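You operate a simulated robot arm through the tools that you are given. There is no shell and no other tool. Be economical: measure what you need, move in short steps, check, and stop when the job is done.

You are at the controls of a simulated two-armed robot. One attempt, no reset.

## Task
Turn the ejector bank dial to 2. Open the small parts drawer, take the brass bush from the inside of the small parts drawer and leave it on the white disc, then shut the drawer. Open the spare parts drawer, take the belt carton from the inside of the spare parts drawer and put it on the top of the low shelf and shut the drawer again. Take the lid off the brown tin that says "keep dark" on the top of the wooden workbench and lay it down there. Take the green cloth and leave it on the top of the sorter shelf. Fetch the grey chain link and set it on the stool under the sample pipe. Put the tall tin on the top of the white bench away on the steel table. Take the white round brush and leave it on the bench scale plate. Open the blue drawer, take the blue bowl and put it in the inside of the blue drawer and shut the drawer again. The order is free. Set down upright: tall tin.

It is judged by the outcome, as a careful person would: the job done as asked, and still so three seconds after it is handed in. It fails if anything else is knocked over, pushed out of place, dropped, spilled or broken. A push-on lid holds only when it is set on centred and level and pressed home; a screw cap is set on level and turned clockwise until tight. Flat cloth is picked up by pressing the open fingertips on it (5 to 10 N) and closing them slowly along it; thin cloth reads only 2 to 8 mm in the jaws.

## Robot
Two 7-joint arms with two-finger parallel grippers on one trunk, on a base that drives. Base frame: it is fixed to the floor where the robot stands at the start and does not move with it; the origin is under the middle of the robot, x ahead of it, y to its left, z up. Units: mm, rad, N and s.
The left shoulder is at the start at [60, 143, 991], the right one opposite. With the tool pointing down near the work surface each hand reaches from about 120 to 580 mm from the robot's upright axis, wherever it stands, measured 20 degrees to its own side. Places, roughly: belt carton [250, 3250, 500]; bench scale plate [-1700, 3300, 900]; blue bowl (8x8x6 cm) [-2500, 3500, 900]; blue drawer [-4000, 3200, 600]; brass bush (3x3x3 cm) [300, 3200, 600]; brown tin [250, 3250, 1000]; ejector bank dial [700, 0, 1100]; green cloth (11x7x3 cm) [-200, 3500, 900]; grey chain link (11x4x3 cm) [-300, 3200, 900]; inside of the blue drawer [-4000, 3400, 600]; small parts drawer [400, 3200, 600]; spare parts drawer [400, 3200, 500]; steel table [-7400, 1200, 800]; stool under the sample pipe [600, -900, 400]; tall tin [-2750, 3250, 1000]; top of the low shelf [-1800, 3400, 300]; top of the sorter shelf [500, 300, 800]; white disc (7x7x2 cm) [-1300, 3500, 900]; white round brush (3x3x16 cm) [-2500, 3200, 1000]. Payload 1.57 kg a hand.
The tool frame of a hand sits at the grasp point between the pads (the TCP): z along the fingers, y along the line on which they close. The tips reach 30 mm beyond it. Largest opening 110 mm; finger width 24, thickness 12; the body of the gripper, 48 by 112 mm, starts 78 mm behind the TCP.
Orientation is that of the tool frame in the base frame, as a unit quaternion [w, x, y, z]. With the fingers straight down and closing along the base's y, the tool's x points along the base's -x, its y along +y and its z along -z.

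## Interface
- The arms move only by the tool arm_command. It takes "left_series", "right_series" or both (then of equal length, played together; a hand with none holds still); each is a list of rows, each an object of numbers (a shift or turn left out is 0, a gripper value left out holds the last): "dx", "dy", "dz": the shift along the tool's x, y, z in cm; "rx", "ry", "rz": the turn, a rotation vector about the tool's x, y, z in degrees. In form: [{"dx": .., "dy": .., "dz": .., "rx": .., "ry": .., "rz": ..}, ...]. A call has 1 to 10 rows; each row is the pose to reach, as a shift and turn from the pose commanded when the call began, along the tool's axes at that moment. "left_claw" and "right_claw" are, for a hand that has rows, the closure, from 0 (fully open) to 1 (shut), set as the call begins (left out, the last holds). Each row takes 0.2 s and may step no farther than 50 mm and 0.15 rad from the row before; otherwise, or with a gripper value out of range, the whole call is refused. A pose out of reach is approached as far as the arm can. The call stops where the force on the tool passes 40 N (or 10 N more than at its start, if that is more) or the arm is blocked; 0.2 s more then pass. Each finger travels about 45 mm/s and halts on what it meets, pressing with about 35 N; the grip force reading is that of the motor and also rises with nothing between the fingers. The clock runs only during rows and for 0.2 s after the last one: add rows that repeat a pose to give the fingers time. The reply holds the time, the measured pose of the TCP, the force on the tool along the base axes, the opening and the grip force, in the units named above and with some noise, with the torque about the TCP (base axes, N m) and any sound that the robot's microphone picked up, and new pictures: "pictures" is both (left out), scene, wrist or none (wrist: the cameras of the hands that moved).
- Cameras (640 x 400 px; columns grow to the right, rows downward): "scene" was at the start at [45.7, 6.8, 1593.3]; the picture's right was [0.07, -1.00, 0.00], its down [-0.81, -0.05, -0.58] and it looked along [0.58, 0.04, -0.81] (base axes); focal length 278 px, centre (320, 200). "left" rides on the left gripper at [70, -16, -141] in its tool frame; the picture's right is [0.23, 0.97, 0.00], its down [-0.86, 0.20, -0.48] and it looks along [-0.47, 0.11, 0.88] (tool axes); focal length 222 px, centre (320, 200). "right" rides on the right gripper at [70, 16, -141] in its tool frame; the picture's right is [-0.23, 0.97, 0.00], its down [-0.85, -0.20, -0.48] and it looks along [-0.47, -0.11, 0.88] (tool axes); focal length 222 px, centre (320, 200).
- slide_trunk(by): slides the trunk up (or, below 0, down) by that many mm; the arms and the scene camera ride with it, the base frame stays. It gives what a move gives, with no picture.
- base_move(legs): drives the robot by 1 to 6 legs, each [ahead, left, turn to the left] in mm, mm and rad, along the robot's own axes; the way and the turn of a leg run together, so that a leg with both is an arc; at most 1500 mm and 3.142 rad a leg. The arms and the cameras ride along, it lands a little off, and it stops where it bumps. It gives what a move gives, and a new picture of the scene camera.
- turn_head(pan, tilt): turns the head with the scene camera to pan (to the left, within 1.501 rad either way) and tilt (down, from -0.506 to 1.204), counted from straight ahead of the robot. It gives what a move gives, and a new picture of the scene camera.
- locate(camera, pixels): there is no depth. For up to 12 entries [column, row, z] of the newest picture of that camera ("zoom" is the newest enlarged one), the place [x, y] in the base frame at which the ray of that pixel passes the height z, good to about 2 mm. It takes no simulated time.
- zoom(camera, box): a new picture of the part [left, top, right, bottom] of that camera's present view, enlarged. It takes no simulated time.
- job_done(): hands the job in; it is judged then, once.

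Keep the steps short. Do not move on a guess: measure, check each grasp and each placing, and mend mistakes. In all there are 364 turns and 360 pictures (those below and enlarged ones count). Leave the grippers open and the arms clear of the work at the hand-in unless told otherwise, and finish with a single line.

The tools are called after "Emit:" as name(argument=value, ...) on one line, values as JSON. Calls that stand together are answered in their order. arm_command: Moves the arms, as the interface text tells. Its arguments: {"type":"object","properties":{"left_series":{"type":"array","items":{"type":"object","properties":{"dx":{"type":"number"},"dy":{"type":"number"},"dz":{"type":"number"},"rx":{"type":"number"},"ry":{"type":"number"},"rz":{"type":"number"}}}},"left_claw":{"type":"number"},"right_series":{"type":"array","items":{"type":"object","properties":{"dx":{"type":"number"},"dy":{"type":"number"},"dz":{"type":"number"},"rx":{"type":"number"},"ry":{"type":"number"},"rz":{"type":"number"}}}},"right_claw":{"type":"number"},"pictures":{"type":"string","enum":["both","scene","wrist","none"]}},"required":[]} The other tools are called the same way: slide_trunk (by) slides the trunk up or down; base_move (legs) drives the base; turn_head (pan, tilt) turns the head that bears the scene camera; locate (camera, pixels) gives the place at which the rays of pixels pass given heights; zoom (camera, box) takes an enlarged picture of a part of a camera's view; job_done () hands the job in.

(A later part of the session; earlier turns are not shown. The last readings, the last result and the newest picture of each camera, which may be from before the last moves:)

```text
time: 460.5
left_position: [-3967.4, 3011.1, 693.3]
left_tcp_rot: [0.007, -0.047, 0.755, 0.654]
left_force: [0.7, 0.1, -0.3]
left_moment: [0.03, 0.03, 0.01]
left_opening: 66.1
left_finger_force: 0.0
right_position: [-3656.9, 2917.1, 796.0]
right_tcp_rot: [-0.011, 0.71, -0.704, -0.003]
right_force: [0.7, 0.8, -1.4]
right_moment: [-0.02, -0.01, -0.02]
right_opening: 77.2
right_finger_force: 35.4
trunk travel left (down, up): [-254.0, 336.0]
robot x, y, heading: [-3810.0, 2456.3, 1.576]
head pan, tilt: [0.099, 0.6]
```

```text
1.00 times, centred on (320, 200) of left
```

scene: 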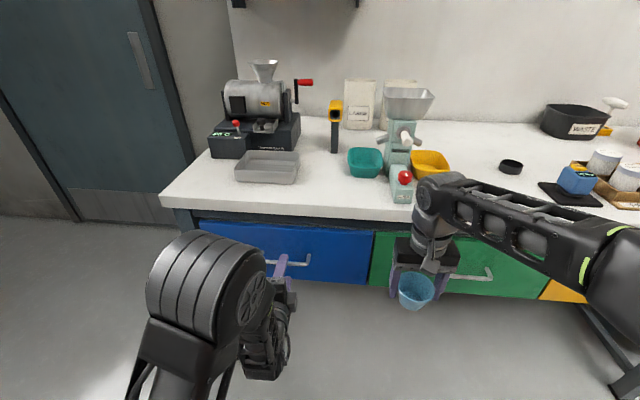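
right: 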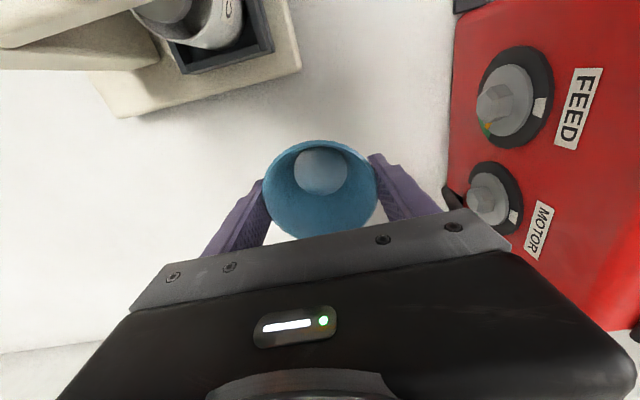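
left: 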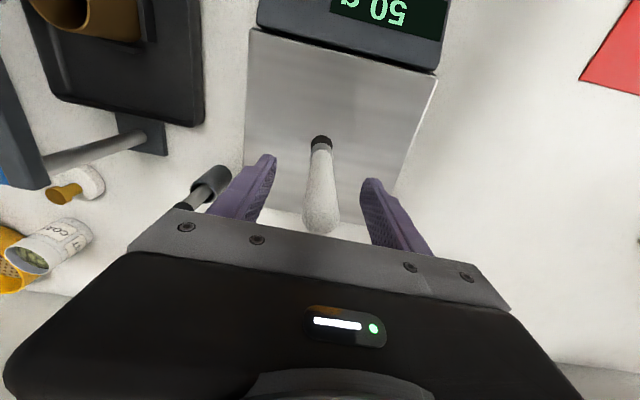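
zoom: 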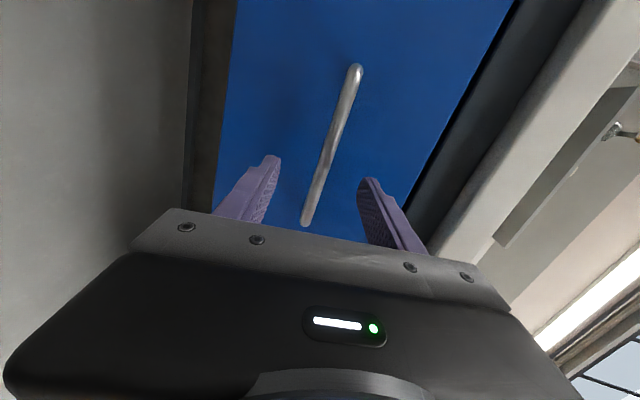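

The bar is between the fingers. I advance 3.5 cm and close.

Emit:
arm_command(left_series=[{"dx": 0.8, "dz": 1}, {"dx": 1.5, "dz": 2.2}, {"dx": 1.5, "dz": 3.4}, {"dx": 1.5, "dz": 3.4}], pictures="none")

Emit:
arm_command(left_series=[{}, {}, {}, {}, {}, {}], left_claw=1, pictures="wrist")

```text
time: 461.5
left_position: [-3979.6, 3026.0, 692.1]
left_tcp_rot: [0.006, -0.048, 0.754, 0.656]
left_force: [1.0, -0.3, 0.0]
left_moment: [0.06, 0.0, -0.06]
left_opening: 65.9
left_finger_force: 0.0
left hand out of reach, approached as far as the arm can: row 2, 3, 4
right_position: [-3657.8, 2916.3, 794.9]
right_tcp_rot: [-0.01, 0.709, -0.705, -0.003]
right_force: [0.3, -0.4, -0.7]
right_moment: [0.0, 0.01, 0.02]
right_opening: 77.2
right_finger_force: 34.7
trunk travel left (down, up): [-254.0, 336.0]
robot x, y, heading: [-3810.6, 2453.7, 1.574]
head pan, tilt: [0.099, 0.6]
```

```text
time: 462.9
left_position: [-3979.2, 3025.6, 695.0]
left_tcp_rot: [0.006, -0.049, 0.752, 0.658]
left_force: [-3.4, 2.4, 22.3]
left_moment: [0.63, 0.82, -0.04]
left_opening: 13.3
left_finger_force: 30.1
right_position: [-3657.8, 2915.1, 796.6]
right_tcp_rot: [-0.01, 0.71, -0.704, -0.003]
right_force: [-0.3, 0.4, -2.1]
right_moment: [-0.02, 0.0, 0.0]
right_opening: 77.3
right_finger_force: 35.2
trunk travel left (down, up): [-254.0, 336.0]
robot x, y, heading: [-3813.8, 2455.5, 1.574]
head pan, tilt: [0.099, 0.6]
```

left: 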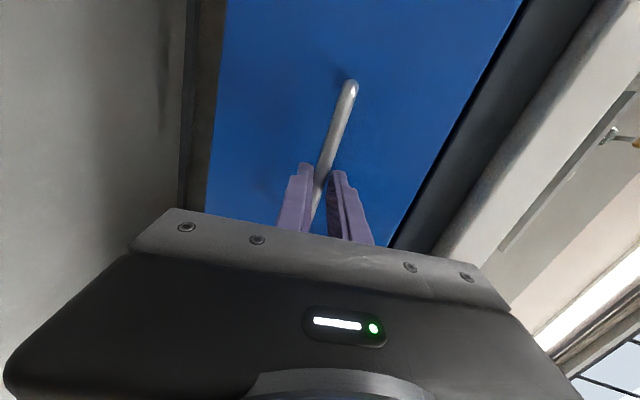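

Gripped (13.3 mm). I pull by driving back 225 mm.

Emit:
base_move(legs=[[-225, 0, 0]])

```text
time: 464.6
left_position: [-3979.3, 2800.3, 694.1]
left_tcp_rot: [0.006, -0.049, 0.752, 0.657]
left_force: [-3.7, -0.8, 28.3]
left_moment: [0.75, 0.77, -0.07]
left_opening: 13.4
left_finger_force: 30.1
right_position: [-3658.2, 2691.2, 796.6]
right_tcp_rot: [-0.011, 0.71, -0.704, -0.003]
right_force: [0.1, -0.3, -1.0]
right_moment: [-0.01, -0.02, -0.02]
right_opening: 77.3
right_finger_force: 34.5
trunk travel left (down, up): [-254.0, 336.0]
robot x, y, heading: [-3810.1, 2232.3, 1.575]
head pan, tilt: [0.099, 0.6]
```

scene: 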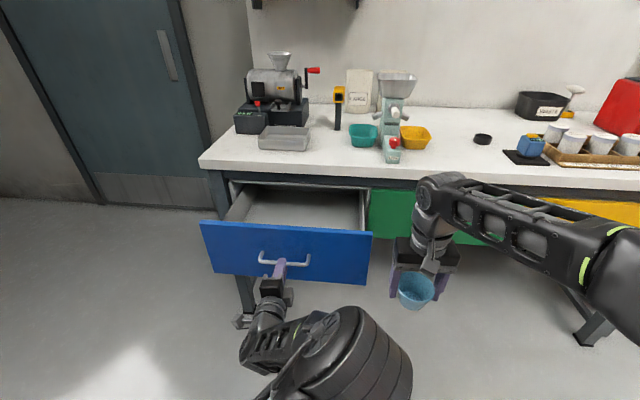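

The blue drawer is open. I release the handle with the left hand and withdraw it.

Emit:
arm_command(left_series=[{}, {}, {}, {"dz": -3}, {"dz": -6}, {"dz": -6}], left_claw=0.3, pictures="none")

Emit:
slide_trunk(by=300)

Emit:
base_move(legs=[[0, 150, 0], [200, 0, 0]])

Emit:
turn_head(pan=-0.1, tilt=0.95)

```text
time: 466.0
left_position: [-3968.7, 2767.4, 690.5]
left_tcp_rot: [0.006, -0.048, 0.752, 0.657]
left_force: [0.0, 0.3, 0.1]
left_moment: [0.01, -0.01, 0.03]
left_opening: 77.0
left_finger_force: 0.1
left hand out of reach, approached as far as the arm can: row 5, 6
right_position: [-3658.0, 2692.6, 796.2]
right_tcp_rot: [-0.01, 0.71, -0.704, -0.003]
right_force: [0.7, 1.2, -1.2]
right_moment: [-0.01, 0.0, 0.0]
right_opening: 77.0
right_finger_force: 35.3
trunk travel left (down, up): [-254.0, 336.0]
robot x, y, heading: [-3811.6, 2231.8, 1.57]
head pan, tilt: [0.099, 0.6]
```

```text
time: 469.0
left_position: [-3971.0, 2767.3, 990.5]
left_tcp_rot: [0.005, -0.049, 0.752, 0.657]
left_force: [-0.2, -0.1, 0.3]
left_moment: [0.02, 0.01, -0.01]
left_opening: 76.9
left_finger_force: 0.0
right_position: [-3657.1, 2693.8, 1095.3]
right_tcp_rot: [-0.01, 0.71, -0.704, -0.002]
right_force: [0.0, -0.3, -1.2]
right_moment: [0.0, -0.02, -0.02]
right_opening: 76.9
right_finger_force: 34.9
trunk travel left (down, up): [-554.0, 36.0]
robot x, y, heading: [-3810.2, 2232.7, 1.576]
head pan, tilt: [0.099, 0.6]
```

```text
time: 471.5
left_position: [-4120.2, 2964.9, 990.8]
left_tcp_rot: [0.005, -0.05, 0.753, 0.657]
left_force: [0.2, 0.7, 0.0]
left_moment: [0.04, -0.01, 0.03]
left_opening: 76.9
left_finger_force: 0.0
right_position: [-3809.2, 2889.5, 1094.9]
right_tcp_rot: [-0.01, 0.711, -0.703, -0.002]
right_force: [-0.1, 0.8, -1.5]
right_moment: [-0.05, -0.01, 0.03]
right_opening: 76.9
right_finger_force: 34.8
trunk travel left (down, up): [-554.0, 36.0]
robot x, y, heading: [-3956.3, 2425.3, 1.579]
head pan, tilt: [0.099, 0.6]
```

scene: 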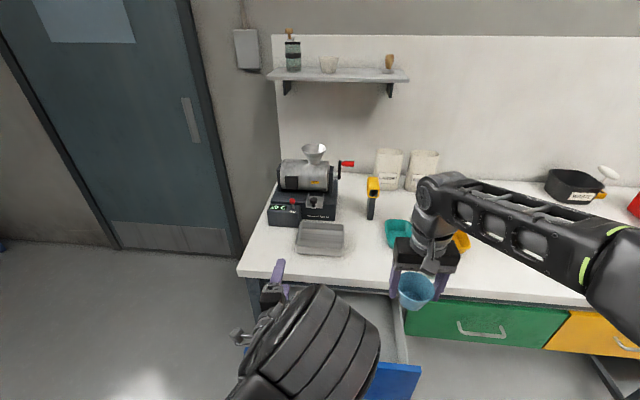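

```text
time: 472.4
left_position: [-4121.7, 2963.1, 990.8]
left_tcp_rot: [0.005, -0.051, 0.752, 0.657]
left_force: [-0.1, 0.2, 0.3]
left_moment: [-0.02, -0.01, 0.02]
left_opening: 77.3
left_finger_force: 0.1
right_position: [-3809.9, 2888.4, 1096.2]
right_tcp_rot: [-0.009, 0.711, -0.703, -0.002]
right_force: [-0.3, 0.0, -1.2]
right_moment: [0.02, 0.01, 0.0]
right_opening: 76.7
right_finger_force: 35.1
trunk travel left (down, up): [-554.0, 36.0]
robot x, y, heading: [-3960.0, 2429.3, 1.576]
head pan, tilt: [-0.099, 0.949]
```

scene: 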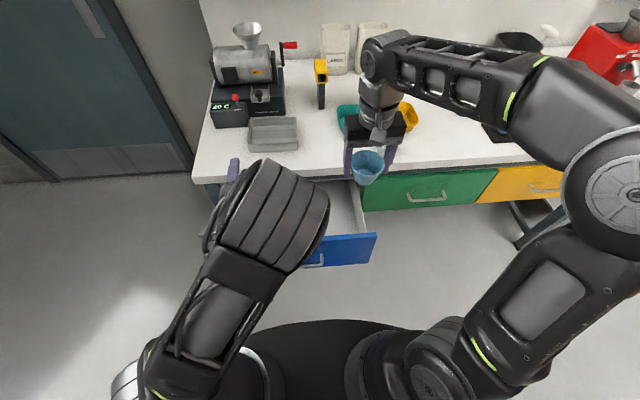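

The left hand would meet the drawer when lowering, so I move it left clear of the bench; and the right hand over the drawer.

Emit:
arm_command(left_series=[{"dx": 3}, {"dx": 6}, {"dx": 9}, {"dx": 12}, {"dx": 15}, {"dx": 18}, {"dx": 20}], right_series=[{"dy": 1, "dx": -1}, {"dy": 2, "dx": -2}, {"dy": 3, "dx": -3.5}, {"dy": 4, "dx": -5}, {"dy": 5, "dx": -6}, {"dy": 6, "dx": -7.2}, {"dy": 6, "dx": -7.2}], left_claw=1, pictures="scene")

Emit:
zoom(camera="right", box=[0, 0, 640, 400])

```text
time: 474.0
left_position: [-4275.0, 2984.5, 950.1]
left_tcp_rot: [-0.008, -0.057, 0.748, 0.661]
left_force: [-0.1, 1.3, -0.6]
left_moment: [0.04, 0.02, 0.03]
left_opening: 0.0
left_finger_force: 21.0
left hand out of reach, approached as far as the arm can: row 1, 2, 3, 4, 5, 6, 7
right_position: [-3870.5, 2960.8, 1094.9]
right_tcp_rot: [-0.01, 0.711, -0.703, -0.002]
right_force: [-0.1, 0.2, -1.7]
right_moment: [0.01, -0.03, -0.01]
right_opening: 76.7
right_finger_force: 34.8
trunk travel left (down, up): [-554.0, 36.0]
robot x, y, heading: [-3959.5, 2427.8, 1.578]
head pan, tilt: [-0.099, 0.949]
```

scene: 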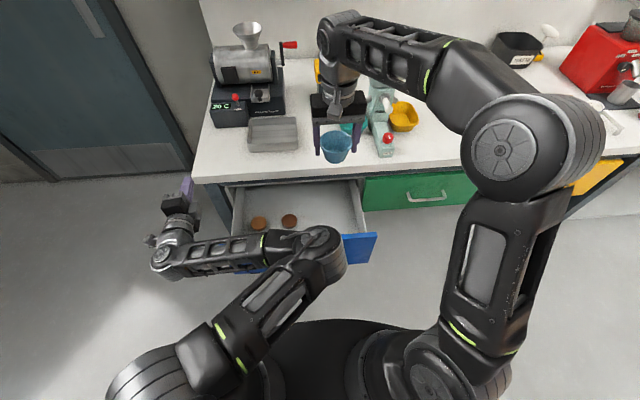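

```text
1.00 times, centred on (320, 200) of right
```

zoom: 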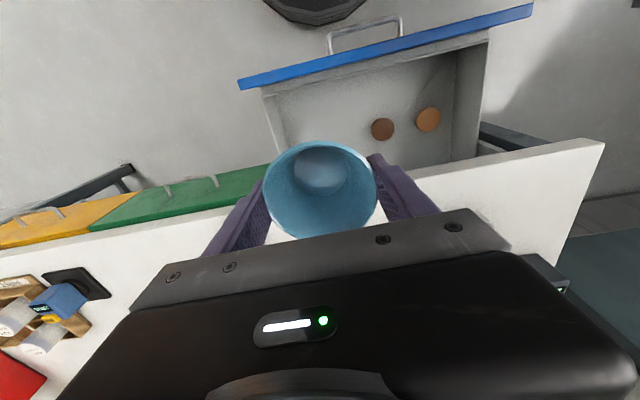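

The left forearm crosses over the drawer; lowering would hit it. I turn the left hand back down and draw it in, out to the side.

Emit:
arm_command(left_series=[{"rx": 4.6, "ry": 4.6, "rz": -4.6, "dz": -1}, {"rx": 9.2, "ry": 9.2, "rz": -9.2, "dz": -2}, {"rx": 13.8, "ry": 13.8, "rz": -13.8, "dz": -4, "dy": 1}, {"rx": 18.4, "ry": 18.4, "rz": -18.4, "dz": -6, "dy": 2}, {"rx": 23, "ry": 23, "rz": -23, "dz": -8, "dy": 3}, {"rx": 27.7, "ry": 27.7, "rz": -27.7, "dz": -11, "dy": 4}, {"rx": 32.3, "ry": 32.3, "rz": -32.3, "dz": -14, "dy": 5}, {"rx": 36.9, "ry": 36.9, "rz": -36.9, "dz": -17, "dy": 6}, {"rx": 41.5, "ry": 41.5, "rz": -41.5, "dz": -20, "dy": 7}, {"rx": 46, "ry": 46, "rz": -46, "dz": -23, "dy": 8}], pictures="none")

Emit:
arm_command(left_series=[{"rx": 4.6, "ry": 4.6, "rz": -4.6}, {"rx": 9.2, "ry": 9.2, "rz": -9.2}, {"rx": 13.8, "ry": 13.8, "rz": -13.8}, {"rx": 18.4, "ry": 18.4, "rz": -18.4}, {"rx": 20, "ry": 20, "rz": -20}], pictures="scene")

```text
time: 476.2
left_position: [-4263.4, 2767.4, 1064.1]
left_tcp_rot: [-0.013, -0.556, 0.804, 0.21]
left_force: [-0.4, -1.0, -0.1]
left_moment: [0.05, 0.01, -0.02]
left_opening: 0.0
left_finger_force: 21.3
left hand out of reach, approached as far as the arm can: row 1, 2, 3, 4, 5, 6, 7, 8
right_position: [-3866.7, 2961.0, 1096.5]
right_tcp_rot: [-0.01, 0.711, -0.703, -0.003]
right_force: [0.4, 0.1, -1.3]
right_moment: [0.02, 0.05, 0.01]
right_opening: 76.6
right_finger_force: 34.4
trunk travel left (down, up): [-554.0, 36.0]
robot x, y, heading: [-3957.8, 2427.8, 1.576]
head pan, tilt: [-0.099, 0.949]
```

```text
time: 477.4
left_position: [-4267.6, 2767.6, 1062.0]
left_tcp_rot: [0.019, 0.709, -0.704, 0.035]
left_force: [0.4, 0.3, 0.3]
left_moment: [0.01, 0.01, 0.02]
left_opening: 0.2
left_finger_force: 21.3
right_position: [-3868.9, 2961.5, 1096.2]
right_tcp_rot: [-0.01, 0.711, -0.703, -0.003]
right_force: [-0.1, -0.3, -1.8]
right_moment: [0.02, 0.03, 0.0]
right_opening: 76.7
right_finger_force: 35.2
trunk travel left (down, up): [-554.0, 36.0]
robot x, y, heading: [-3962.5, 2427.2, 1.583]
head pan, tilt: [-0.099, 0.949]
```

scene: 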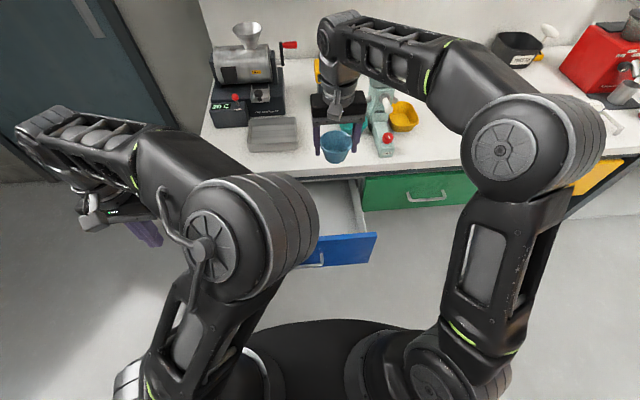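

Emit:
locate(camera="scene", pixels=[[250, 180, 1200], [250, 180, 1100], [320, 230, 1200], [377, 235, 790], [335, 180, 800], [345, 215, 670], [335, 150, 1080]])

```text
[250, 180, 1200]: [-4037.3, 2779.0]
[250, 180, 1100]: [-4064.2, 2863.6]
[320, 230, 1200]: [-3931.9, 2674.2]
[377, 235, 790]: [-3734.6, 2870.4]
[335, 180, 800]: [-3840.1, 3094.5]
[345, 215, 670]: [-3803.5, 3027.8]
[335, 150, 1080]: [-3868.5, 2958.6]
```

Emit:
locate(camera="zoom", pixels=[[382, 129, 675], [428, 119, 675], [265, 95, 780], [285, 150, 670], [485, 45, 780], [330, 75, 790]])

Emit:
arm_command(right_series=[{"dz": 4}, {"dz": 8}, {"dz": 12}, {"dz": 16}, {"dz": 20}, {"dz": 23}, {"dz": 25}, {"dz": 25}], pictures="wrist")

```text
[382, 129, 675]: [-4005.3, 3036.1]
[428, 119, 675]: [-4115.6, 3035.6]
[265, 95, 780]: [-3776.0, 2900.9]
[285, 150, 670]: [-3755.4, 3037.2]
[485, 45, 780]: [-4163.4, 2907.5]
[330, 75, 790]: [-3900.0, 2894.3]
```

```text
time: 479.2
left_position: [-4266.6, 2766.5, 1060.9]
left_tcp_rot: [0.019, 0.708, -0.705, 0.035]
left_force: [-1.5, 0.2, 0.3]
left_moment: [0.0, -0.01, -0.02]
left_opening: 0.2
left_finger_force: 21.6
right_position: [-3868.1, 2965.1, 847.5]
right_tcp_rot: [-0.01, 0.712, -0.702, -0.002]
right_force: [0.8, 0.6, -1.8]
right_moment: [0.04, 0.04, -0.01]
right_opening: 76.5
right_finger_force: 35.0
trunk travel left (down, up): [-554.0, 36.0]
robot x, y, heading: [-3957.8, 2429.9, 1.578]
head pan, tilt: [-0.099, 0.949]
```

right: 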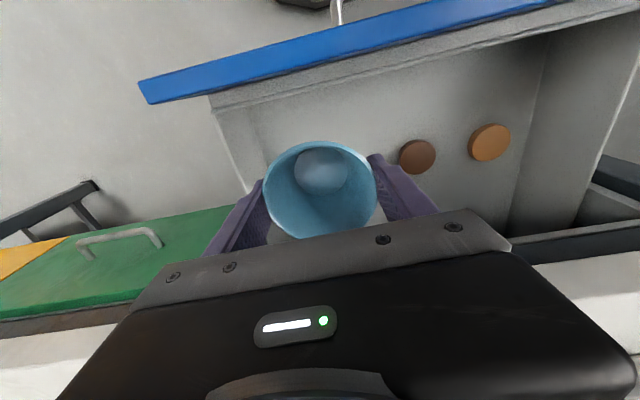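

Clear all round. I lower on into the drawer until contact.

Emit:
arm_command(right_series=[{"dz": 3}, {"dz": 6}, {"dz": 9}, {"dz": 10.5}, {"dz": 11.5}, {"dz": 12.5}, {"dz": 13.5}, {"dz": 14.5}, {"dz": 15.5}, {"dz": 16.5}], pictures="wrist")

```text
time: 481.4
left_position: [-4265.7, 2767.3, 1061.4]
left_tcp_rot: [0.018, 0.708, -0.705, 0.035]
left_force: [0.0, -0.5, -0.4]
left_moment: [-0.07, -0.02, 0.03]
left_opening: 0.0
left_finger_force: 21.5
right_position: [-3863.1, 2967.9, 681.0]
right_tcp_rot: [-0.009, 0.711, -0.703, -0.003]
right_force: [-0.6, -0.1, -2.0]
right_moment: [-0.01, -0.04, 0.0]
right_opening: 76.3
right_finger_force: 35.3
trunk travel left (down, up): [-554.0, 36.0]
robot x, y, heading: [-3960.0, 2428.4, 1.579]
head pan, tilt: [-0.099, 0.949]
```

right: 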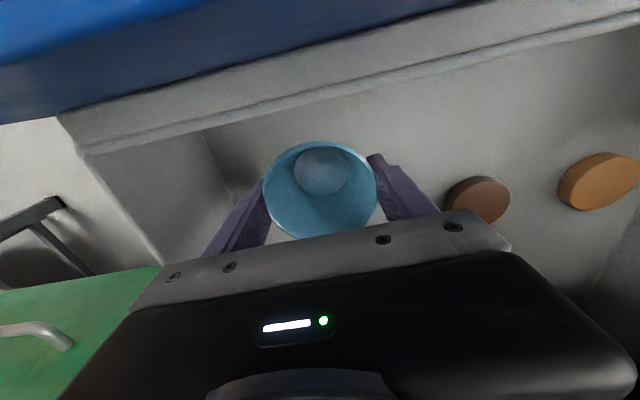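

The hand's camera would meet the drawer front. I raise, turn the hand a quarter (camera to the side), and lower again.

Emit:
arm_command(right_series=[{"dz": -4}, {"dz": -8}, {"dz": -12}, {"dz": -16}, {"dz": -18}], pictures="none")

Emit:
arm_command(right_series=[{"rz": 8.4}, {"rz": 16.8}, {"rz": 25.2}, {"rz": 33.6}, {"rz": 42}, {"rz": 50.4}, {"rz": 58.8}, {"rz": 67.2}, {"rz": 75.6}, {"rz": 84}], pictures="none")

Emit:
arm_command(right_series=[{"dz": 4, "rz": 5}, {"dz": 8, "rz": 5}, {"dz": 12, "rz": 5}, {"dz": 15, "rz": 5}, {"dz": 17, "rz": 5}], pictures="wrist")

```text
time: 482.6
left_position: [-4266.1, 2766.9, 1061.8]
left_tcp_rot: [0.019, 0.709, -0.704, 0.035]
left_force: [-0.2, 0.2, 1.1]
left_moment: [-0.01, -0.02, 0.0]
left_opening: 0.0
left_finger_force: 21.5
right_position: [-3866.3, 2966.7, 860.5]
right_tcp_rot: [-0.01, 0.711, -0.703, -0.002]
right_force: [-0.4, -0.8, -1.3]
right_moment: [-0.01, 0.03, -0.03]
right_opening: 76.0
right_finger_force: 35.6
trunk travel left (down, up): [-554.0, 36.0]
robot x, y, heading: [-3958.9, 2428.8, 1.576]
head pan, tilt: [-0.099, 0.949]
```

```text
time: 484.8
left_position: [-4266.5, 2766.9, 1061.6]
left_tcp_rot: [0.019, 0.708, -0.705, 0.036]
left_force: [0.1, -0.1, 0.1]
left_moment: [0.02, 0.0, 0.0]
left_opening: 0.0
left_finger_force: 21.3
right_position: [-3866.9, 2964.2, 862.0]
right_tcp_rot: [0.005, -0.056, 0.998, 0.008]
right_force: [0.0, -0.6, -0.8]
right_moment: [0.03, -0.05, 0.0]
right_opening: 76.2
right_finger_force: 35.0
trunk travel left (down, up): [-554.0, 36.0]
robot x, y, heading: [-3960.5, 2430.8, 1.579]
head pan, tilt: [-0.099, 0.949]
```

```text
time: 486.0
left_position: [-4264.9, 2767.8, 1061.4]
left_tcp_rot: [0.019, 0.709, -0.704, 0.036]
left_force: [0.2, -0.5, 0.1]
left_moment: [0.0, 0.02, 0.0]
left_opening: 0.2
left_finger_force: 20.8
right_position: [-3865.3, 2965.6, 690.6]
right_tcp_rot: [0.005, -0.015, 1.0, 0.009]
right_force: [-0.4, 0.2, -1.7]
right_moment: [-0.01, 0.05, 0.03]
right_opening: 76.4
right_finger_force: 35.2
trunk travel left (down, up): [-554.0, 36.0]
robot x, y, heading: [-3956.0, 2430.6, 1.574]
head pan, tilt: [-0.099, 0.949]
```

right: 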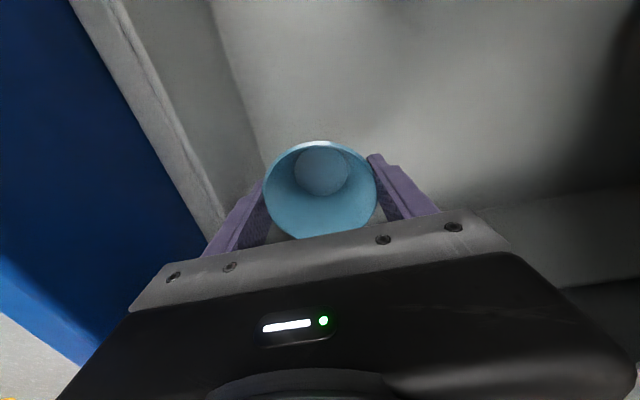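

Emit:
arm_command(right_series=[{"dy": 1, "dz": 1}, {"dy": 1, "dz": 2}, {"dy": 1, "dz": 3}, {"dy": 1, "dz": 4}, {"dy": 1, "dz": 5}, {"dy": 1, "dz": 6}, {"dy": 1, "dz": 7}, {"dy": 1, "dz": 8}], pictures="none")

```text
time: 487.6
left_position: [-4265.6, 2766.2, 1061.3]
left_tcp_rot: [0.019, 0.708, -0.705, 0.036]
left_force: [0.4, 0.5, 0.3]
left_moment: [-0.01, 0.02, -0.04]
left_opening: 0.1
left_finger_force: 20.9
right_position: [-3866.4, 2983.2, 630.3]
right_tcp_rot: [0.004, -0.017, 1.0, 0.013]
right_force: [2.7, 1.0, 21.7]
right_moment: [-1.0, 0.12, 0.06]
right_opening: 75.1
right_finger_force: 34.6
trunk travel left (down, up): [-554.0, 36.0]
robot x, y, heading: [-3960.7, 2429.1, 1.583]
head pan, tilt: [-0.099, 0.949]
stopped in row 7 (right hand): the force on the tool passed its limit (the readings are from after the stop); the commanded pose is now the measured one
```

Floor contact (z≈585). I open, rise and check.

Emit:
arm_command(right_series=[{"dz": -0.2}, {"dz": -0.2}, {"dz": -0.2}, {"dz": -3}, {"dz": -7}, {"dz": -11}, {"dz": -15}, {"dz": -19}, {"dz": -23}], right_claw=0.18, pictures="wrist")

```text
time: 489.6
left_position: [-4266.9, 2765.8, 1061.3]
left_tcp_rot: [0.019, 0.708, -0.705, 0.036]
left_force: [-0.2, 0.4, -0.1]
left_moment: [0.0, 0.01, 0.01]
left_opening: 0.3
left_finger_force: 21.2
right_position: [-3866.8, 2976.6, 861.9]
right_tcp_rot: [0.006, -0.016, 1.0, 0.011]
right_force: [0.8, -0.1, 1.0]
right_moment: [-0.03, -0.02, 0.0]
right_opening: 90.2
right_finger_force: 0.1
trunk travel left (down, up): [-554.0, 36.0]
robot x, y, heading: [-3959.3, 2426.9, 1.58]
head pan, tilt: [-0.099, 0.949]
```

right: 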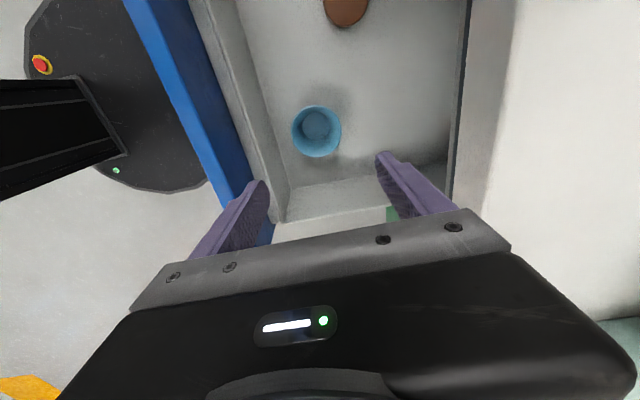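

The bowl sits in the drawer. I raise the right hand, back off, and set the left hand forward to push the drawer shut.

Emit:
arm_command(right_series=[{"dz": -4}, {"dz": -8}, {"dz": -12}, {"dz": -15}], pictures="none")

Emit:
base_move(legs=[[-155, 0, 0], [0, 80, 0]])

Emit:
arm_command(left_series=[{"dx": -1.7, "dy": -2.4, "ry": -8.4, "dz": 0.4}, {"dx": -3.3, "dy": -4.8, "ry": -16.8, "dz": 0.8}, {"dx": -5, "dy": -7.2, "ry": -25.2, "dz": 1.2}, {"dx": -6.6, "dy": -9.6, "ry": -33.6, "dz": 1.6}, {"dx": -8.3, "dy": -12, "ry": -42, "dz": 2}, {"dx": -10, "dy": -14.5, "ry": -50.4, "dz": 2.4}, {"dx": -11.6, "dy": -17, "ry": -58.8, "dz": 2.8}, {"dx": -13.3, "dy": -19.4, "ry": -67.2, "dz": 3.2}, {"dx": -15, "dy": -21.8, "ry": -75.6, "dz": 3.6}, {"dx": -16.6, "dy": -24.2, "ry": -84, "dz": 4}], left_claw=1, pictures="scene")

```text
time: 490.6
left_position: [-4266.7, 2766.2, 1061.8]
left_tcp_rot: [0.019, 0.708, -0.705, 0.035]
left_force: [0.1, -0.2, 0.5]
left_moment: [0.0, 0.02, 0.03]
left_opening: 0.0
left_finger_force: 21.1
right_position: [-3868.4, 2973.2, 1009.4]
right_tcp_rot: [0.006, -0.015, 1.0, 0.01]
right_force: [0.7, 0.8, 0.3]
right_moment: [-0.01, 0.0, 0.01]
right_opening: 90.2
right_finger_force: 0.0
trunk travel left (down, up): [-554.0, 36.0]
robot x, y, heading: [-3957.0, 2428.9, 1.579]
head pan, tilt: [-0.099, 0.949]
```

```text
time: 492.6
left_position: [-4346.3, 2611.7, 1060.5]
left_tcp_rot: [0.018, 0.709, -0.704, 0.036]
left_force: [-0.1, -0.2, 1.3]
left_moment: [0.0, -0.04, 0.01]
left_opening: 0.0
left_finger_force: 21.6
right_position: [-3948.7, 2819.7, 1007.9]
right_tcp_rot: [0.005, -0.016, 1.0, 0.01]
right_force: [-1.2, 1.2, -0.9]
right_moment: [-0.01, -0.06, -0.02]
right_opening: 90.1
right_finger_force: 0.1
trunk travel left (down, up): [-554.0, 36.0]
robot x, y, heading: [-4039.1, 2275.8, 1.577]
head pan, tilt: [-0.099, 0.949]
```

scene: 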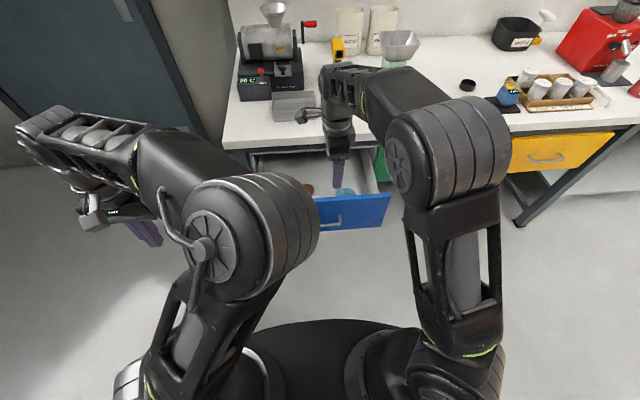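

```text
time: 494.7
left_position: [-4148.2, 2787.1, 1001.7]
left_tcp_rot: [-0.426, 0.684, -0.494, -0.327]
left_force: [-1.1, 0.7, 0.9]
left_moment: [0.02, 0.0, 0.01]
left_opening: 0.0
left_finger_force: 21.6
left hand out of reach, approached as far as the arm can: row 5, 6, 7, 8, 9, 10
right_position: [-3946.2, 2818.4, 1007.5]
right_tcp_rot: [0.003, -0.013, 1.0, 0.011]
right_force: [0.0, -0.5, -0.1]
right_moment: [0.04, 0.02, 0.01]
right_opening: 90.1
right_finger_force: 0.0
trunk travel left (down, up): [-554.0, 36.0]
robot x, y, heading: [-4037.4, 2275.6, 1.581]
head pan, tilt: [-0.099, 0.949]
stopped in row 10 (left hand): the arm was blocked; the commanded pose is now the measured one
```

scene: 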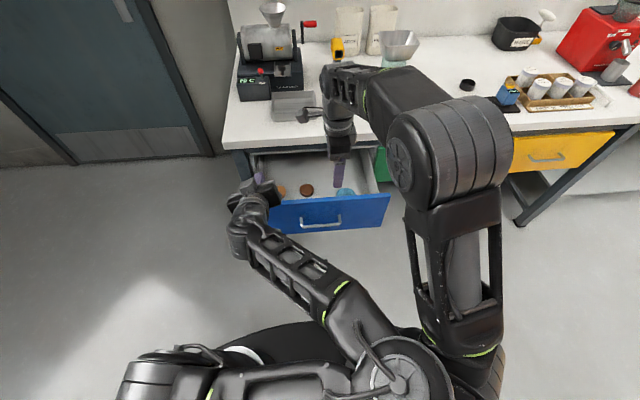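

The left arm folded awkwardly and blocked itself. I reverse that motion to the earlier pose, then try via a better posture.

Emit:
arm_command(left_series=[{"dx": -0.4, "dy": 2, "dz": -1.8, "rx": -0.8, "ry": 6.9, "rz": 1.5}, {"dx": -0.8, "dy": 4, "dz": -3.6, "rx": -1.6, "ry": 13.8, "rz": 3}, {"dx": -1.2, "dy": 6, "dz": -5.4, "rx": -2.4, "ry": 20.8, "rz": 4.5}, {"dx": -1.6, "dy": 8, "dz": -7.1, "rx": -3.2, "ry": 27.7, "rz": 6}, {"dx": -2, "dy": 10, "dz": -8.9, "rx": -4, "ry": 34.6, "rz": 7.5}, {"dx": -2.4, "dy": 12, "dz": -10.7, "rx": -4.9, "ry": 41.5, "rz": 8.9}, {"dx": -2.8, "dy": 14, "dz": -12.5, "rx": -5.7, "ry": 48.4, "rz": 10.4}, {"dx": -3.3, "dy": 16, "dz": -14.3, "rx": -6.5, "ry": 55.4, "rz": 11.9}, {"dx": -3.7, "dy": 18, "dz": -16, "rx": -7.3, "ry": 62.3, "rz": 13.4}, {"dx": -4.1, "dy": 20, "dz": -17.8, "rx": -8.1, "ry": 69.2, "rz": 14.9}], pictures="scene")

```text
time: 496.9
left_position: [-4348.2, 2613.2, 1059.6]
left_tcp_rot: [0.017, 0.707, -0.706, 0.037]
left_force: [-0.7, 0.3, -0.6]
left_moment: [-0.01, -0.02, -0.01]
left_opening: 0.2
left_finger_force: 21.5
left hand out of reach, approached as far as the arm can: row 1, 2, 3
right_position: [-3946.0, 2819.5, 1007.2]
right_tcp_rot: [0.005, -0.015, 1.0, 0.012]
right_force: [-0.6, 0.2, -0.1]
right_moment: [0.0, -0.02, 0.02]
right_opening: 90.3
right_finger_force: 0.1
trunk travel left (down, up): [-554.0, 36.0]
robot x, y, heading: [-4039.0, 2275.3, 1.579]
head pan, tilt: [-0.099, 0.949]
```

scene: 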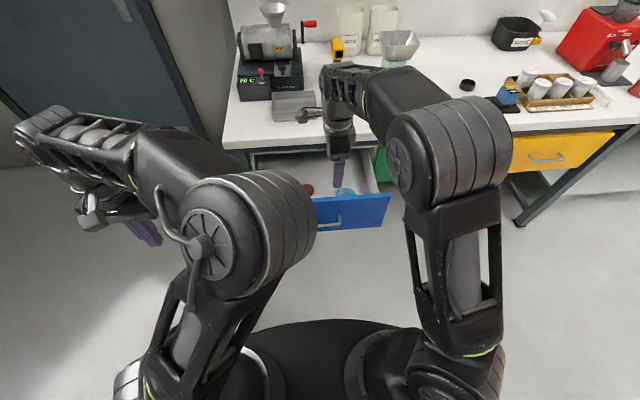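

Emit:
arm_command(left_series=[{"dx": -2, "dy": -2}, {"dx": -4, "dy": -4}, {"dx": -6, "dy": -6}, {"dx": -8, "dy": -8.5}, {"dx": -10, "dy": -11}, {"dx": -12, "dy": -13.5}, {"dx": -13, "dy": -15}], pictures="scene")

```text
time: 498.5
left_position: [-4198.1, 2745.0, 1057.0]
left_tcp_rot: [0.017, 0.708, -0.705, 0.036]
left_force: [0.1, -0.5, -0.1]
left_moment: [-0.03, 0.01, 0.02]
left_opening: 0.2
left_finger_force: 21.3
right_position: [-3946.4, 2818.8, 1007.1]
right_tcp_rot: [0.004, -0.014, 1.0, 0.012]
right_force: [0.3, 0.1, -0.1]
right_moment: [0.02, -0.02, 0.02]
right_opening: 90.1
right_finger_force: 0.2
trunk travel left (down, up): [-554.0, 36.0]
robot x, y, heading: [-4040.6, 2270.0, 1.585]
head pan, tilt: [-0.099, 0.949]
```

scene: 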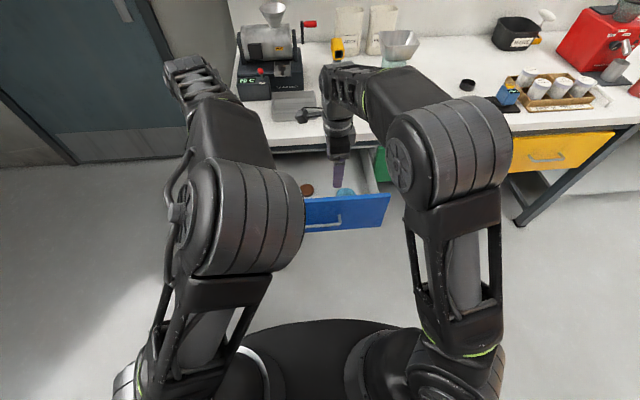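

I'll use the right arm, which is well posed: turn it back to neutral, then forward.

Emit:
arm_command(right_series=[{"rz": -8.4, "dy": -1}, {"rz": -16.8, "dy": -2}, {"rz": -25.2, "dy": -3}, {"rz": -33.6, "dy": -4}, {"rz": -42, "dy": -5}, {"rz": -50.4, "dy": -6}, {"rz": -58.8, "dy": -7}, {"rz": -67.2, "dy": -8}, {"rz": -75.6, "dy": -9}, {"rz": -84, "dy": -10}], right_claw=1, pictures="none")

Emit:
arm_command(right_series=[{"ry": -8.4}, {"ry": -16.8}, {"ry": -25.2, "dx": -1}, {"ry": -33.6, "dx": -2}, {"ry": -42, "dx": -3}, {"ry": -50.4, "dx": -4}, {"ry": -58.8, "dx": -5}, {"ry": -67.2, "dx": -6}, {"ry": -75.6, "dx": -7}, {"ry": -84, "dx": -7}], pictures="scene")

```text
time: 500.7
left_position: [-4197.7, 2743.5, 1057.1]
left_tcp_rot: [0.017, 0.708, -0.705, 0.036]
left_force: [-0.2, -0.1, 0.4]
left_moment: [-0.02, -0.02, 0.01]
left_opening: 0.0
left_finger_force: 21.4
right_position: [-3943.7, 2720.1, 1006.4]
right_tcp_rot: [0.012, -0.681, 0.733, 0.006]
right_force: [0.8, -0.4, -1.1]
right_moment: [-0.01, 0.0, 0.01]
right_opening: 0.2
right_finger_force: 21.2
trunk travel left (down, up): [-554.0, 36.0]
robot x, y, heading: [-4039.0, 2272.3, 1.583]
head pan, tilt: [-0.099, 0.949]
```

```text
time: 502.9
left_position: [-4201.1, 2741.9, 1057.0]
left_tcp_rot: [0.016, 0.709, -0.704, 0.037]
left_force: [0.3, -0.5, 0.9]
left_moment: [-0.01, -0.06, -0.02]
left_opening: 0.0
left_finger_force: 21.4
right_position: [-3942.3, 2793.6, 1017.6]
right_tcp_rot: [0.498, -0.503, 0.538, 0.457]
right_force: [-1.4, -0.5, 0.4]
right_moment: [-0.04, -0.04, -0.05]
right_opening: 0.0
right_finger_force: 21.1
right hand out of reach, approached as far as the arm can: row 8, 9, 10
trunk travel left (down, up): [-554.0, 36.0]
robot x, y, heading: [-4039.5, 2272.8, 1.579]
head pan, tilt: [-0.099, 0.949]
```

scene: 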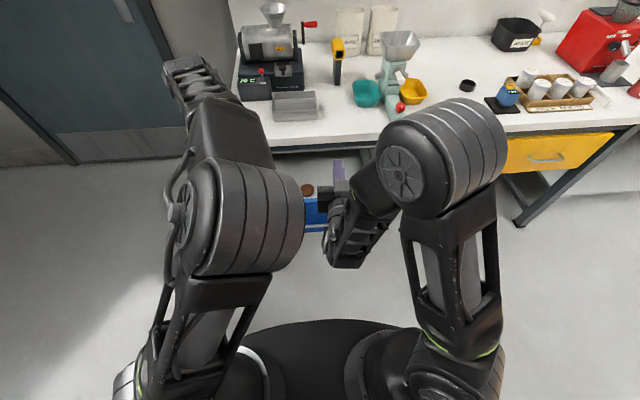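

The right hand points forward well. I draw the left hand back, shift the base right, lower the trunk and push.

Emit:
arm_command(left_series=[{"dx": 2.5, "dy": 1}, {"dx": 5, "dy": 2}, {"dx": 7.5, "dy": 3}, {"dx": 10, "dy": 4}, {"dx": 12.5, "dy": 5}, {"dx": 14, "dy": 6}], pictures="none")

Emit:
base_move(legs=[[-20, -95, 0]])

Emit:
slide_trunk(by=-315)

Emit:
base_move(legs=[[200, 0, 0]])

```text
time: 504.3
left_position: [-4255.8, 2603.7, 1063.7]
left_tcp_rot: [0.016, 0.708, -0.705, 0.036]
left_force: [0.3, 0.1, -0.2]
left_moment: [0.0, 0.05, -0.04]
left_opening: 0.1
left_finger_force: 21.7
right_position: [-3941.0, 2795.1, 1016.3]
right_tcp_rot: [0.497, -0.503, 0.539, 0.457]
right_force: [-0.1, -0.3, 1.1]
right_moment: [-0.01, 0.0, -0.01]
right_opening: 0.0
right_finger_force: 21.3
trunk travel left (down, up): [-554.0, 36.0]
robot x, y, heading: [-4037.8, 2273.7, 1.576]
head pan, tilt: [-0.099, 0.949]
```

```text
time: 505.4
left_position: [-4161.0, 2585.4, 1065.1]
left_tcp_rot: [0.016, 0.708, -0.705, 0.035]
left_force: [-0.2, 0.1, 0.5]
left_moment: [-0.02, 0.06, -0.02]
left_opening: 0.0
left_finger_force: 20.9
right_position: [-3842.3, 2775.2, 1016.1]
right_tcp_rot: [0.497, -0.503, 0.54, 0.456]
right_force: [-0.2, -0.7, 0.7]
right_moment: [0.0, 0.0, 0.04]
right_opening: 0.0
right_finger_force: 21.4
trunk travel left (down, up): [-554.0, 36.0]
robot x, y, heading: [-3949.7, 2252.7, 1.573]
head pan, tilt: [-0.099, 0.949]
```

scene: 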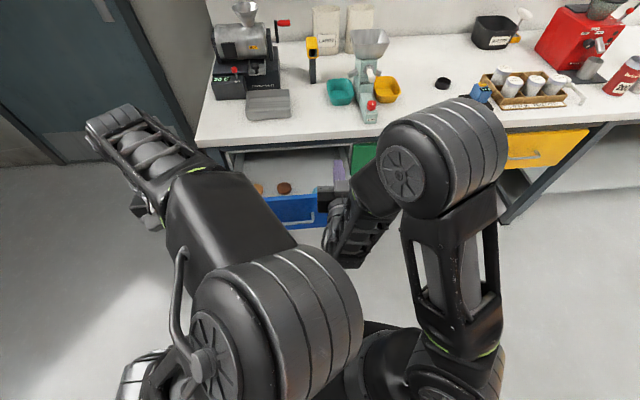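

```text
time: 508.5
left_position: [-4160.5, 2584.3, 749.9]
left_tcp_rot: [0.016, 0.708, -0.705, 0.036]
left_force: [-0.5, -0.3, -1.3]
left_moment: [0.0, 0.02, -0.01]
left_opening: 0.2
left_finger_force: 21.3
right_position: [-3844.7, 2774.5, 701.0]
right_tcp_rot: [0.497, -0.503, 0.54, 0.456]
right_force: [-0.3, -0.7, -0.6]
right_moment: [0.02, 0.01, -0.01]
right_opening: 0.1
right_finger_force: 21.4
trunk travel left (down, up): [-239.0, 351.0]
robot x, y, heading: [-3941.2, 2255.6, 1.578]
head pan, tilt: [-0.099, 0.949]
```

```text
time: 510.1
left_position: [-4160.1, 2783.3, 748.9]
left_tcp_rot: [0.016, 0.708, -0.705, 0.036]
left_force: [-0.4, -0.7, -0.3]
left_moment: [0.01, 0.02, -0.01]
left_opening: 0.0
left_finger_force: 21.2
right_position: [-3844.7, 2974.3, 702.0]
right_tcp_rot: [0.498, -0.502, 0.541, 0.455]
right_force: [0.7, -0.2, 0.4]
right_moment: [-0.02, 0.0, 0.0]
right_opening: 0.1
right_finger_force: 21.1
trunk travel left (down, up): [-239.0, 351.0]
robot x, y, heading: [-3948.9, 2452.4, 1.571]
head pan, tilt: [-0.099, 0.949]
```

scene: 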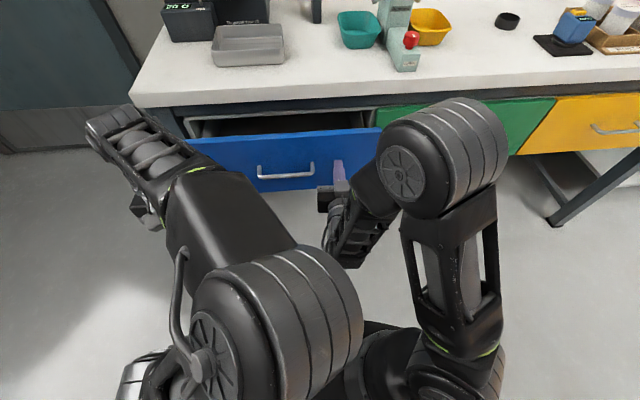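

The drawer is closing. I drive on 75 mm and then push with the arm to the stop.

Emit:
base_move(legs=[[72, 0, 0]])

Emit:
arm_command(right_series=[{"dz": 1}, {"dz": 2}, {"dz": 3}, {"dz": 4}, {"dz": 5}, {"dz": 6}], pictures="none")

Emit:
zoom(camera="scene", box=[100, 60, 420, 260])

```text
time: 511.1
left_position: [-4161.8, 2853.8, 749.6]
left_tcp_rot: [0.016, 0.708, -0.705, 0.036]
left_force: [0.4, 0.3, 0.5]
left_moment: [0.01, 0.0, -0.01]
left_opening: 0.2
left_finger_force: 21.7
right_position: [-3844.7, 3044.2, 701.2]
right_tcp_rot: [0.498, -0.503, 0.54, 0.456]
right_force: [0.1, 0.2, -0.3]
right_moment: [-0.01, 0.0, 0.01]
right_opening: 0.0
right_finger_force: 21.0
trunk travel left (down, up): [-239.0, 351.0]
robot x, y, heading: [-3948.2, 2520.2, 1.578]
head pan, tilt: [-0.099, 0.949]
```

scene: 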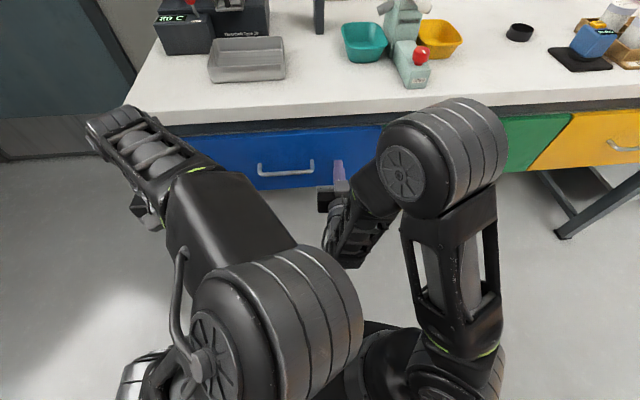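

```text
time: 511.8
left_position: [-4161.9, 2852.4, 750.5]
left_tcp_rot: [0.015, 0.708, -0.706, 0.035]
left_force: [0.3, -0.8, 0.2]
left_moment: [0.02, -0.02, 0.02]
left_opening: 0.1
left_finger_force: 21.6
right_position: [-3842.9, 3060.0, 699.1]
right_tcp_rot: [0.498, -0.503, 0.54, 0.456]
right_force: [1.0, -21.4, 10.0]
right_moment: [0.5, 0.09, 0.1]
right_opening: 0.0
right_finger_force: 21.4
trunk travel left (down, up): [-239.0, 351.0]
robot x, y, heading: [-3944.9, 2522.3, 1.576]
head pan, tilt: [-0.099, 0.949]
stopped in row 3 (right hand): the force on the tool passed its limit (the readings are from after the stop); the commanded pose is now the measured one
```

```text
2.00 times, centred on (260, 160) of scene
```

zoom: 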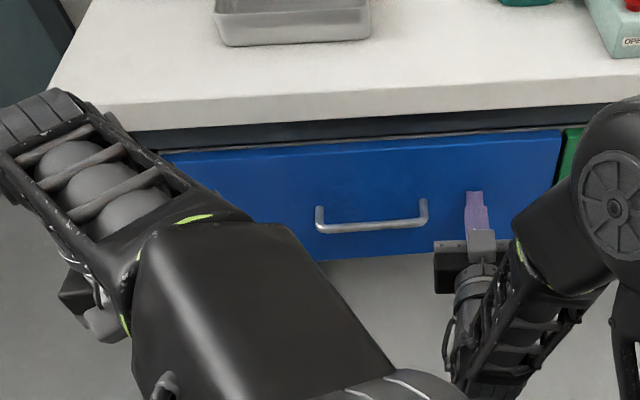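

The blue drawer is shut with the bowl inside. Last: the tall tin. I back off, raise the trunk, fold the right hand down.

Emit:
base_move(legs=[[-270, 0, 0]])

Emit:
slide_trunk(by=351)

Emit:
arm_command(right_series=[{"ry": 8.4}, {"ry": 16.8, "dy": -1}, {"ry": 25.2, "dy": -2}, {"ry": 33.6, "dy": -3}, {"ry": 42, "dy": -3, "dz": -1}, {"ry": 50.4, "dy": -3, "dz": -3}, {"ry": 58.8, "dy": -3, "dz": -5}, {"ry": 67.2, "dy": -3, "dz": -7, "dx": -2}, {"ry": 75.6, "dy": -3, "dz": -9, "dx": -4}, {"ry": 84, "dy": -3, "dz": -11, "dx": -6}], right_claw=0, pictures="none")

Emit:
base_move(legs=[[0, -1165, 0]])

```text
time: 513.8
left_position: [-4160.8, 2580.7, 749.6]
left_tcp_rot: [-0.016, -0.706, 0.707, -0.037]
left_force: [0.6, 1.2, 0.4]
left_moment: [-0.05, 0.04, 0.01]
left_opening: 0.1
left_finger_force: 21.5
right_position: [-3843.9, 2788.0, 697.6]
right_tcp_rot: [0.497, -0.505, 0.541, 0.454]
right_force: [1.0, 0.1, -0.1]
right_moment: [0.04, -0.01, 0.0]
right_opening: 0.0
right_finger_force: 21.9
trunk travel left (down, up): [-239.0, 351.0]
robot x, y, heading: [-3943.8, 2250.9, 1.572]
head pan, tilt: [-0.099, 0.949]
```

scene: 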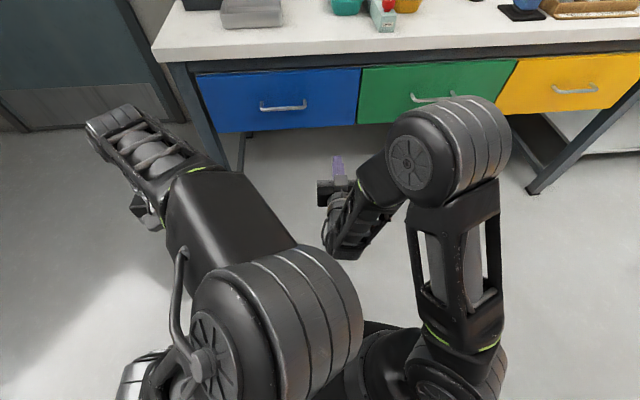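

```text
time: 517.2
left_position: [-4160.3, 2579.6, 1099.5]
left_tcp_rot: [0.016, 0.707, -0.706, 0.035]
left_force: [0.4, -0.9, -0.6]
left_moment: [-0.01, 0.0, -0.07]
left_opening: 0.0
left_finger_force: 21.5
right_position: [-3842.9, 2789.0, 1048.4]
right_tcp_rot: [0.496, -0.505, 0.54, 0.455]
right_force: [-0.2, 0.6, 0.0]
right_moment: [-0.03, 0.02, -0.01]
right_opening: 0.0
right_finger_force: 21.7
trunk travel left (down, up): [-590.0, 0.0]
robot x, y, heading: [-3944.8, 2248.3, 1.579]
head pan, tilt: [-0.099, 0.949]
```

```text
time: 519.4
left_position: [-4160.8, 2580.1, 1099.9]
left_tcp_rot: [0.016, 0.707, -0.706, 0.035]
left_force: [0.8, -0.8, -0.5]
left_moment: [0.01, -0.03, 0.02]
left_opening: 0.1
left_finger_force: 21.0
right_position: [-3821.7, 2681.7, 1116.8]
right_tcp_rot: [0.005, -0.68, 0.734, 0.0]
right_force: [0.3, 0.2, 0.3]
right_moment: [0.01, 0.01, 0.01]
right_opening: 110.0
right_finger_force: 0.1
trunk travel left (down, up): [-590.0, 0.0]
robot x, y, heading: [-3947.4, 2247.9, 1.573]
head pan, tilt: [-0.099, 0.949]
```

```text
time: 525.4
left_position: [-2977.9, 2579.5, 1101.2]
left_tcp_rot: [-0.016, -0.703, 0.711, -0.036]
left_force: [-0.4, 0.4, 0.0]
left_moment: [0.01, 0.0, 0.01]
left_opening: 0.2
left_finger_force: 21.1
right_position: [-2638.5, 2678.4, 1118.2]
right_tcp_rot: [0.008, -0.674, 0.739, 0.001]
right_force: [-0.9, -0.4, -0.1]
right_moment: [0.02, 0.02, -0.03]
right_opening: 110.0
right_finger_force: 0.0
trunk travel left (down, up): [-590.0, 0.0]
robot x, y, heading: [-2768.4, 2248.4, 1.568]
head pan, tilt: [-0.099, 0.949]
```

scene: 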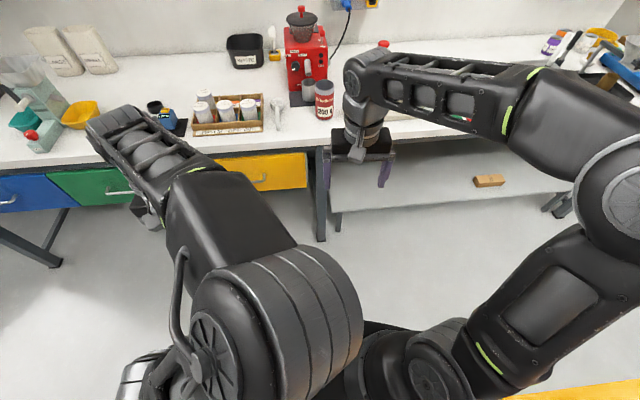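

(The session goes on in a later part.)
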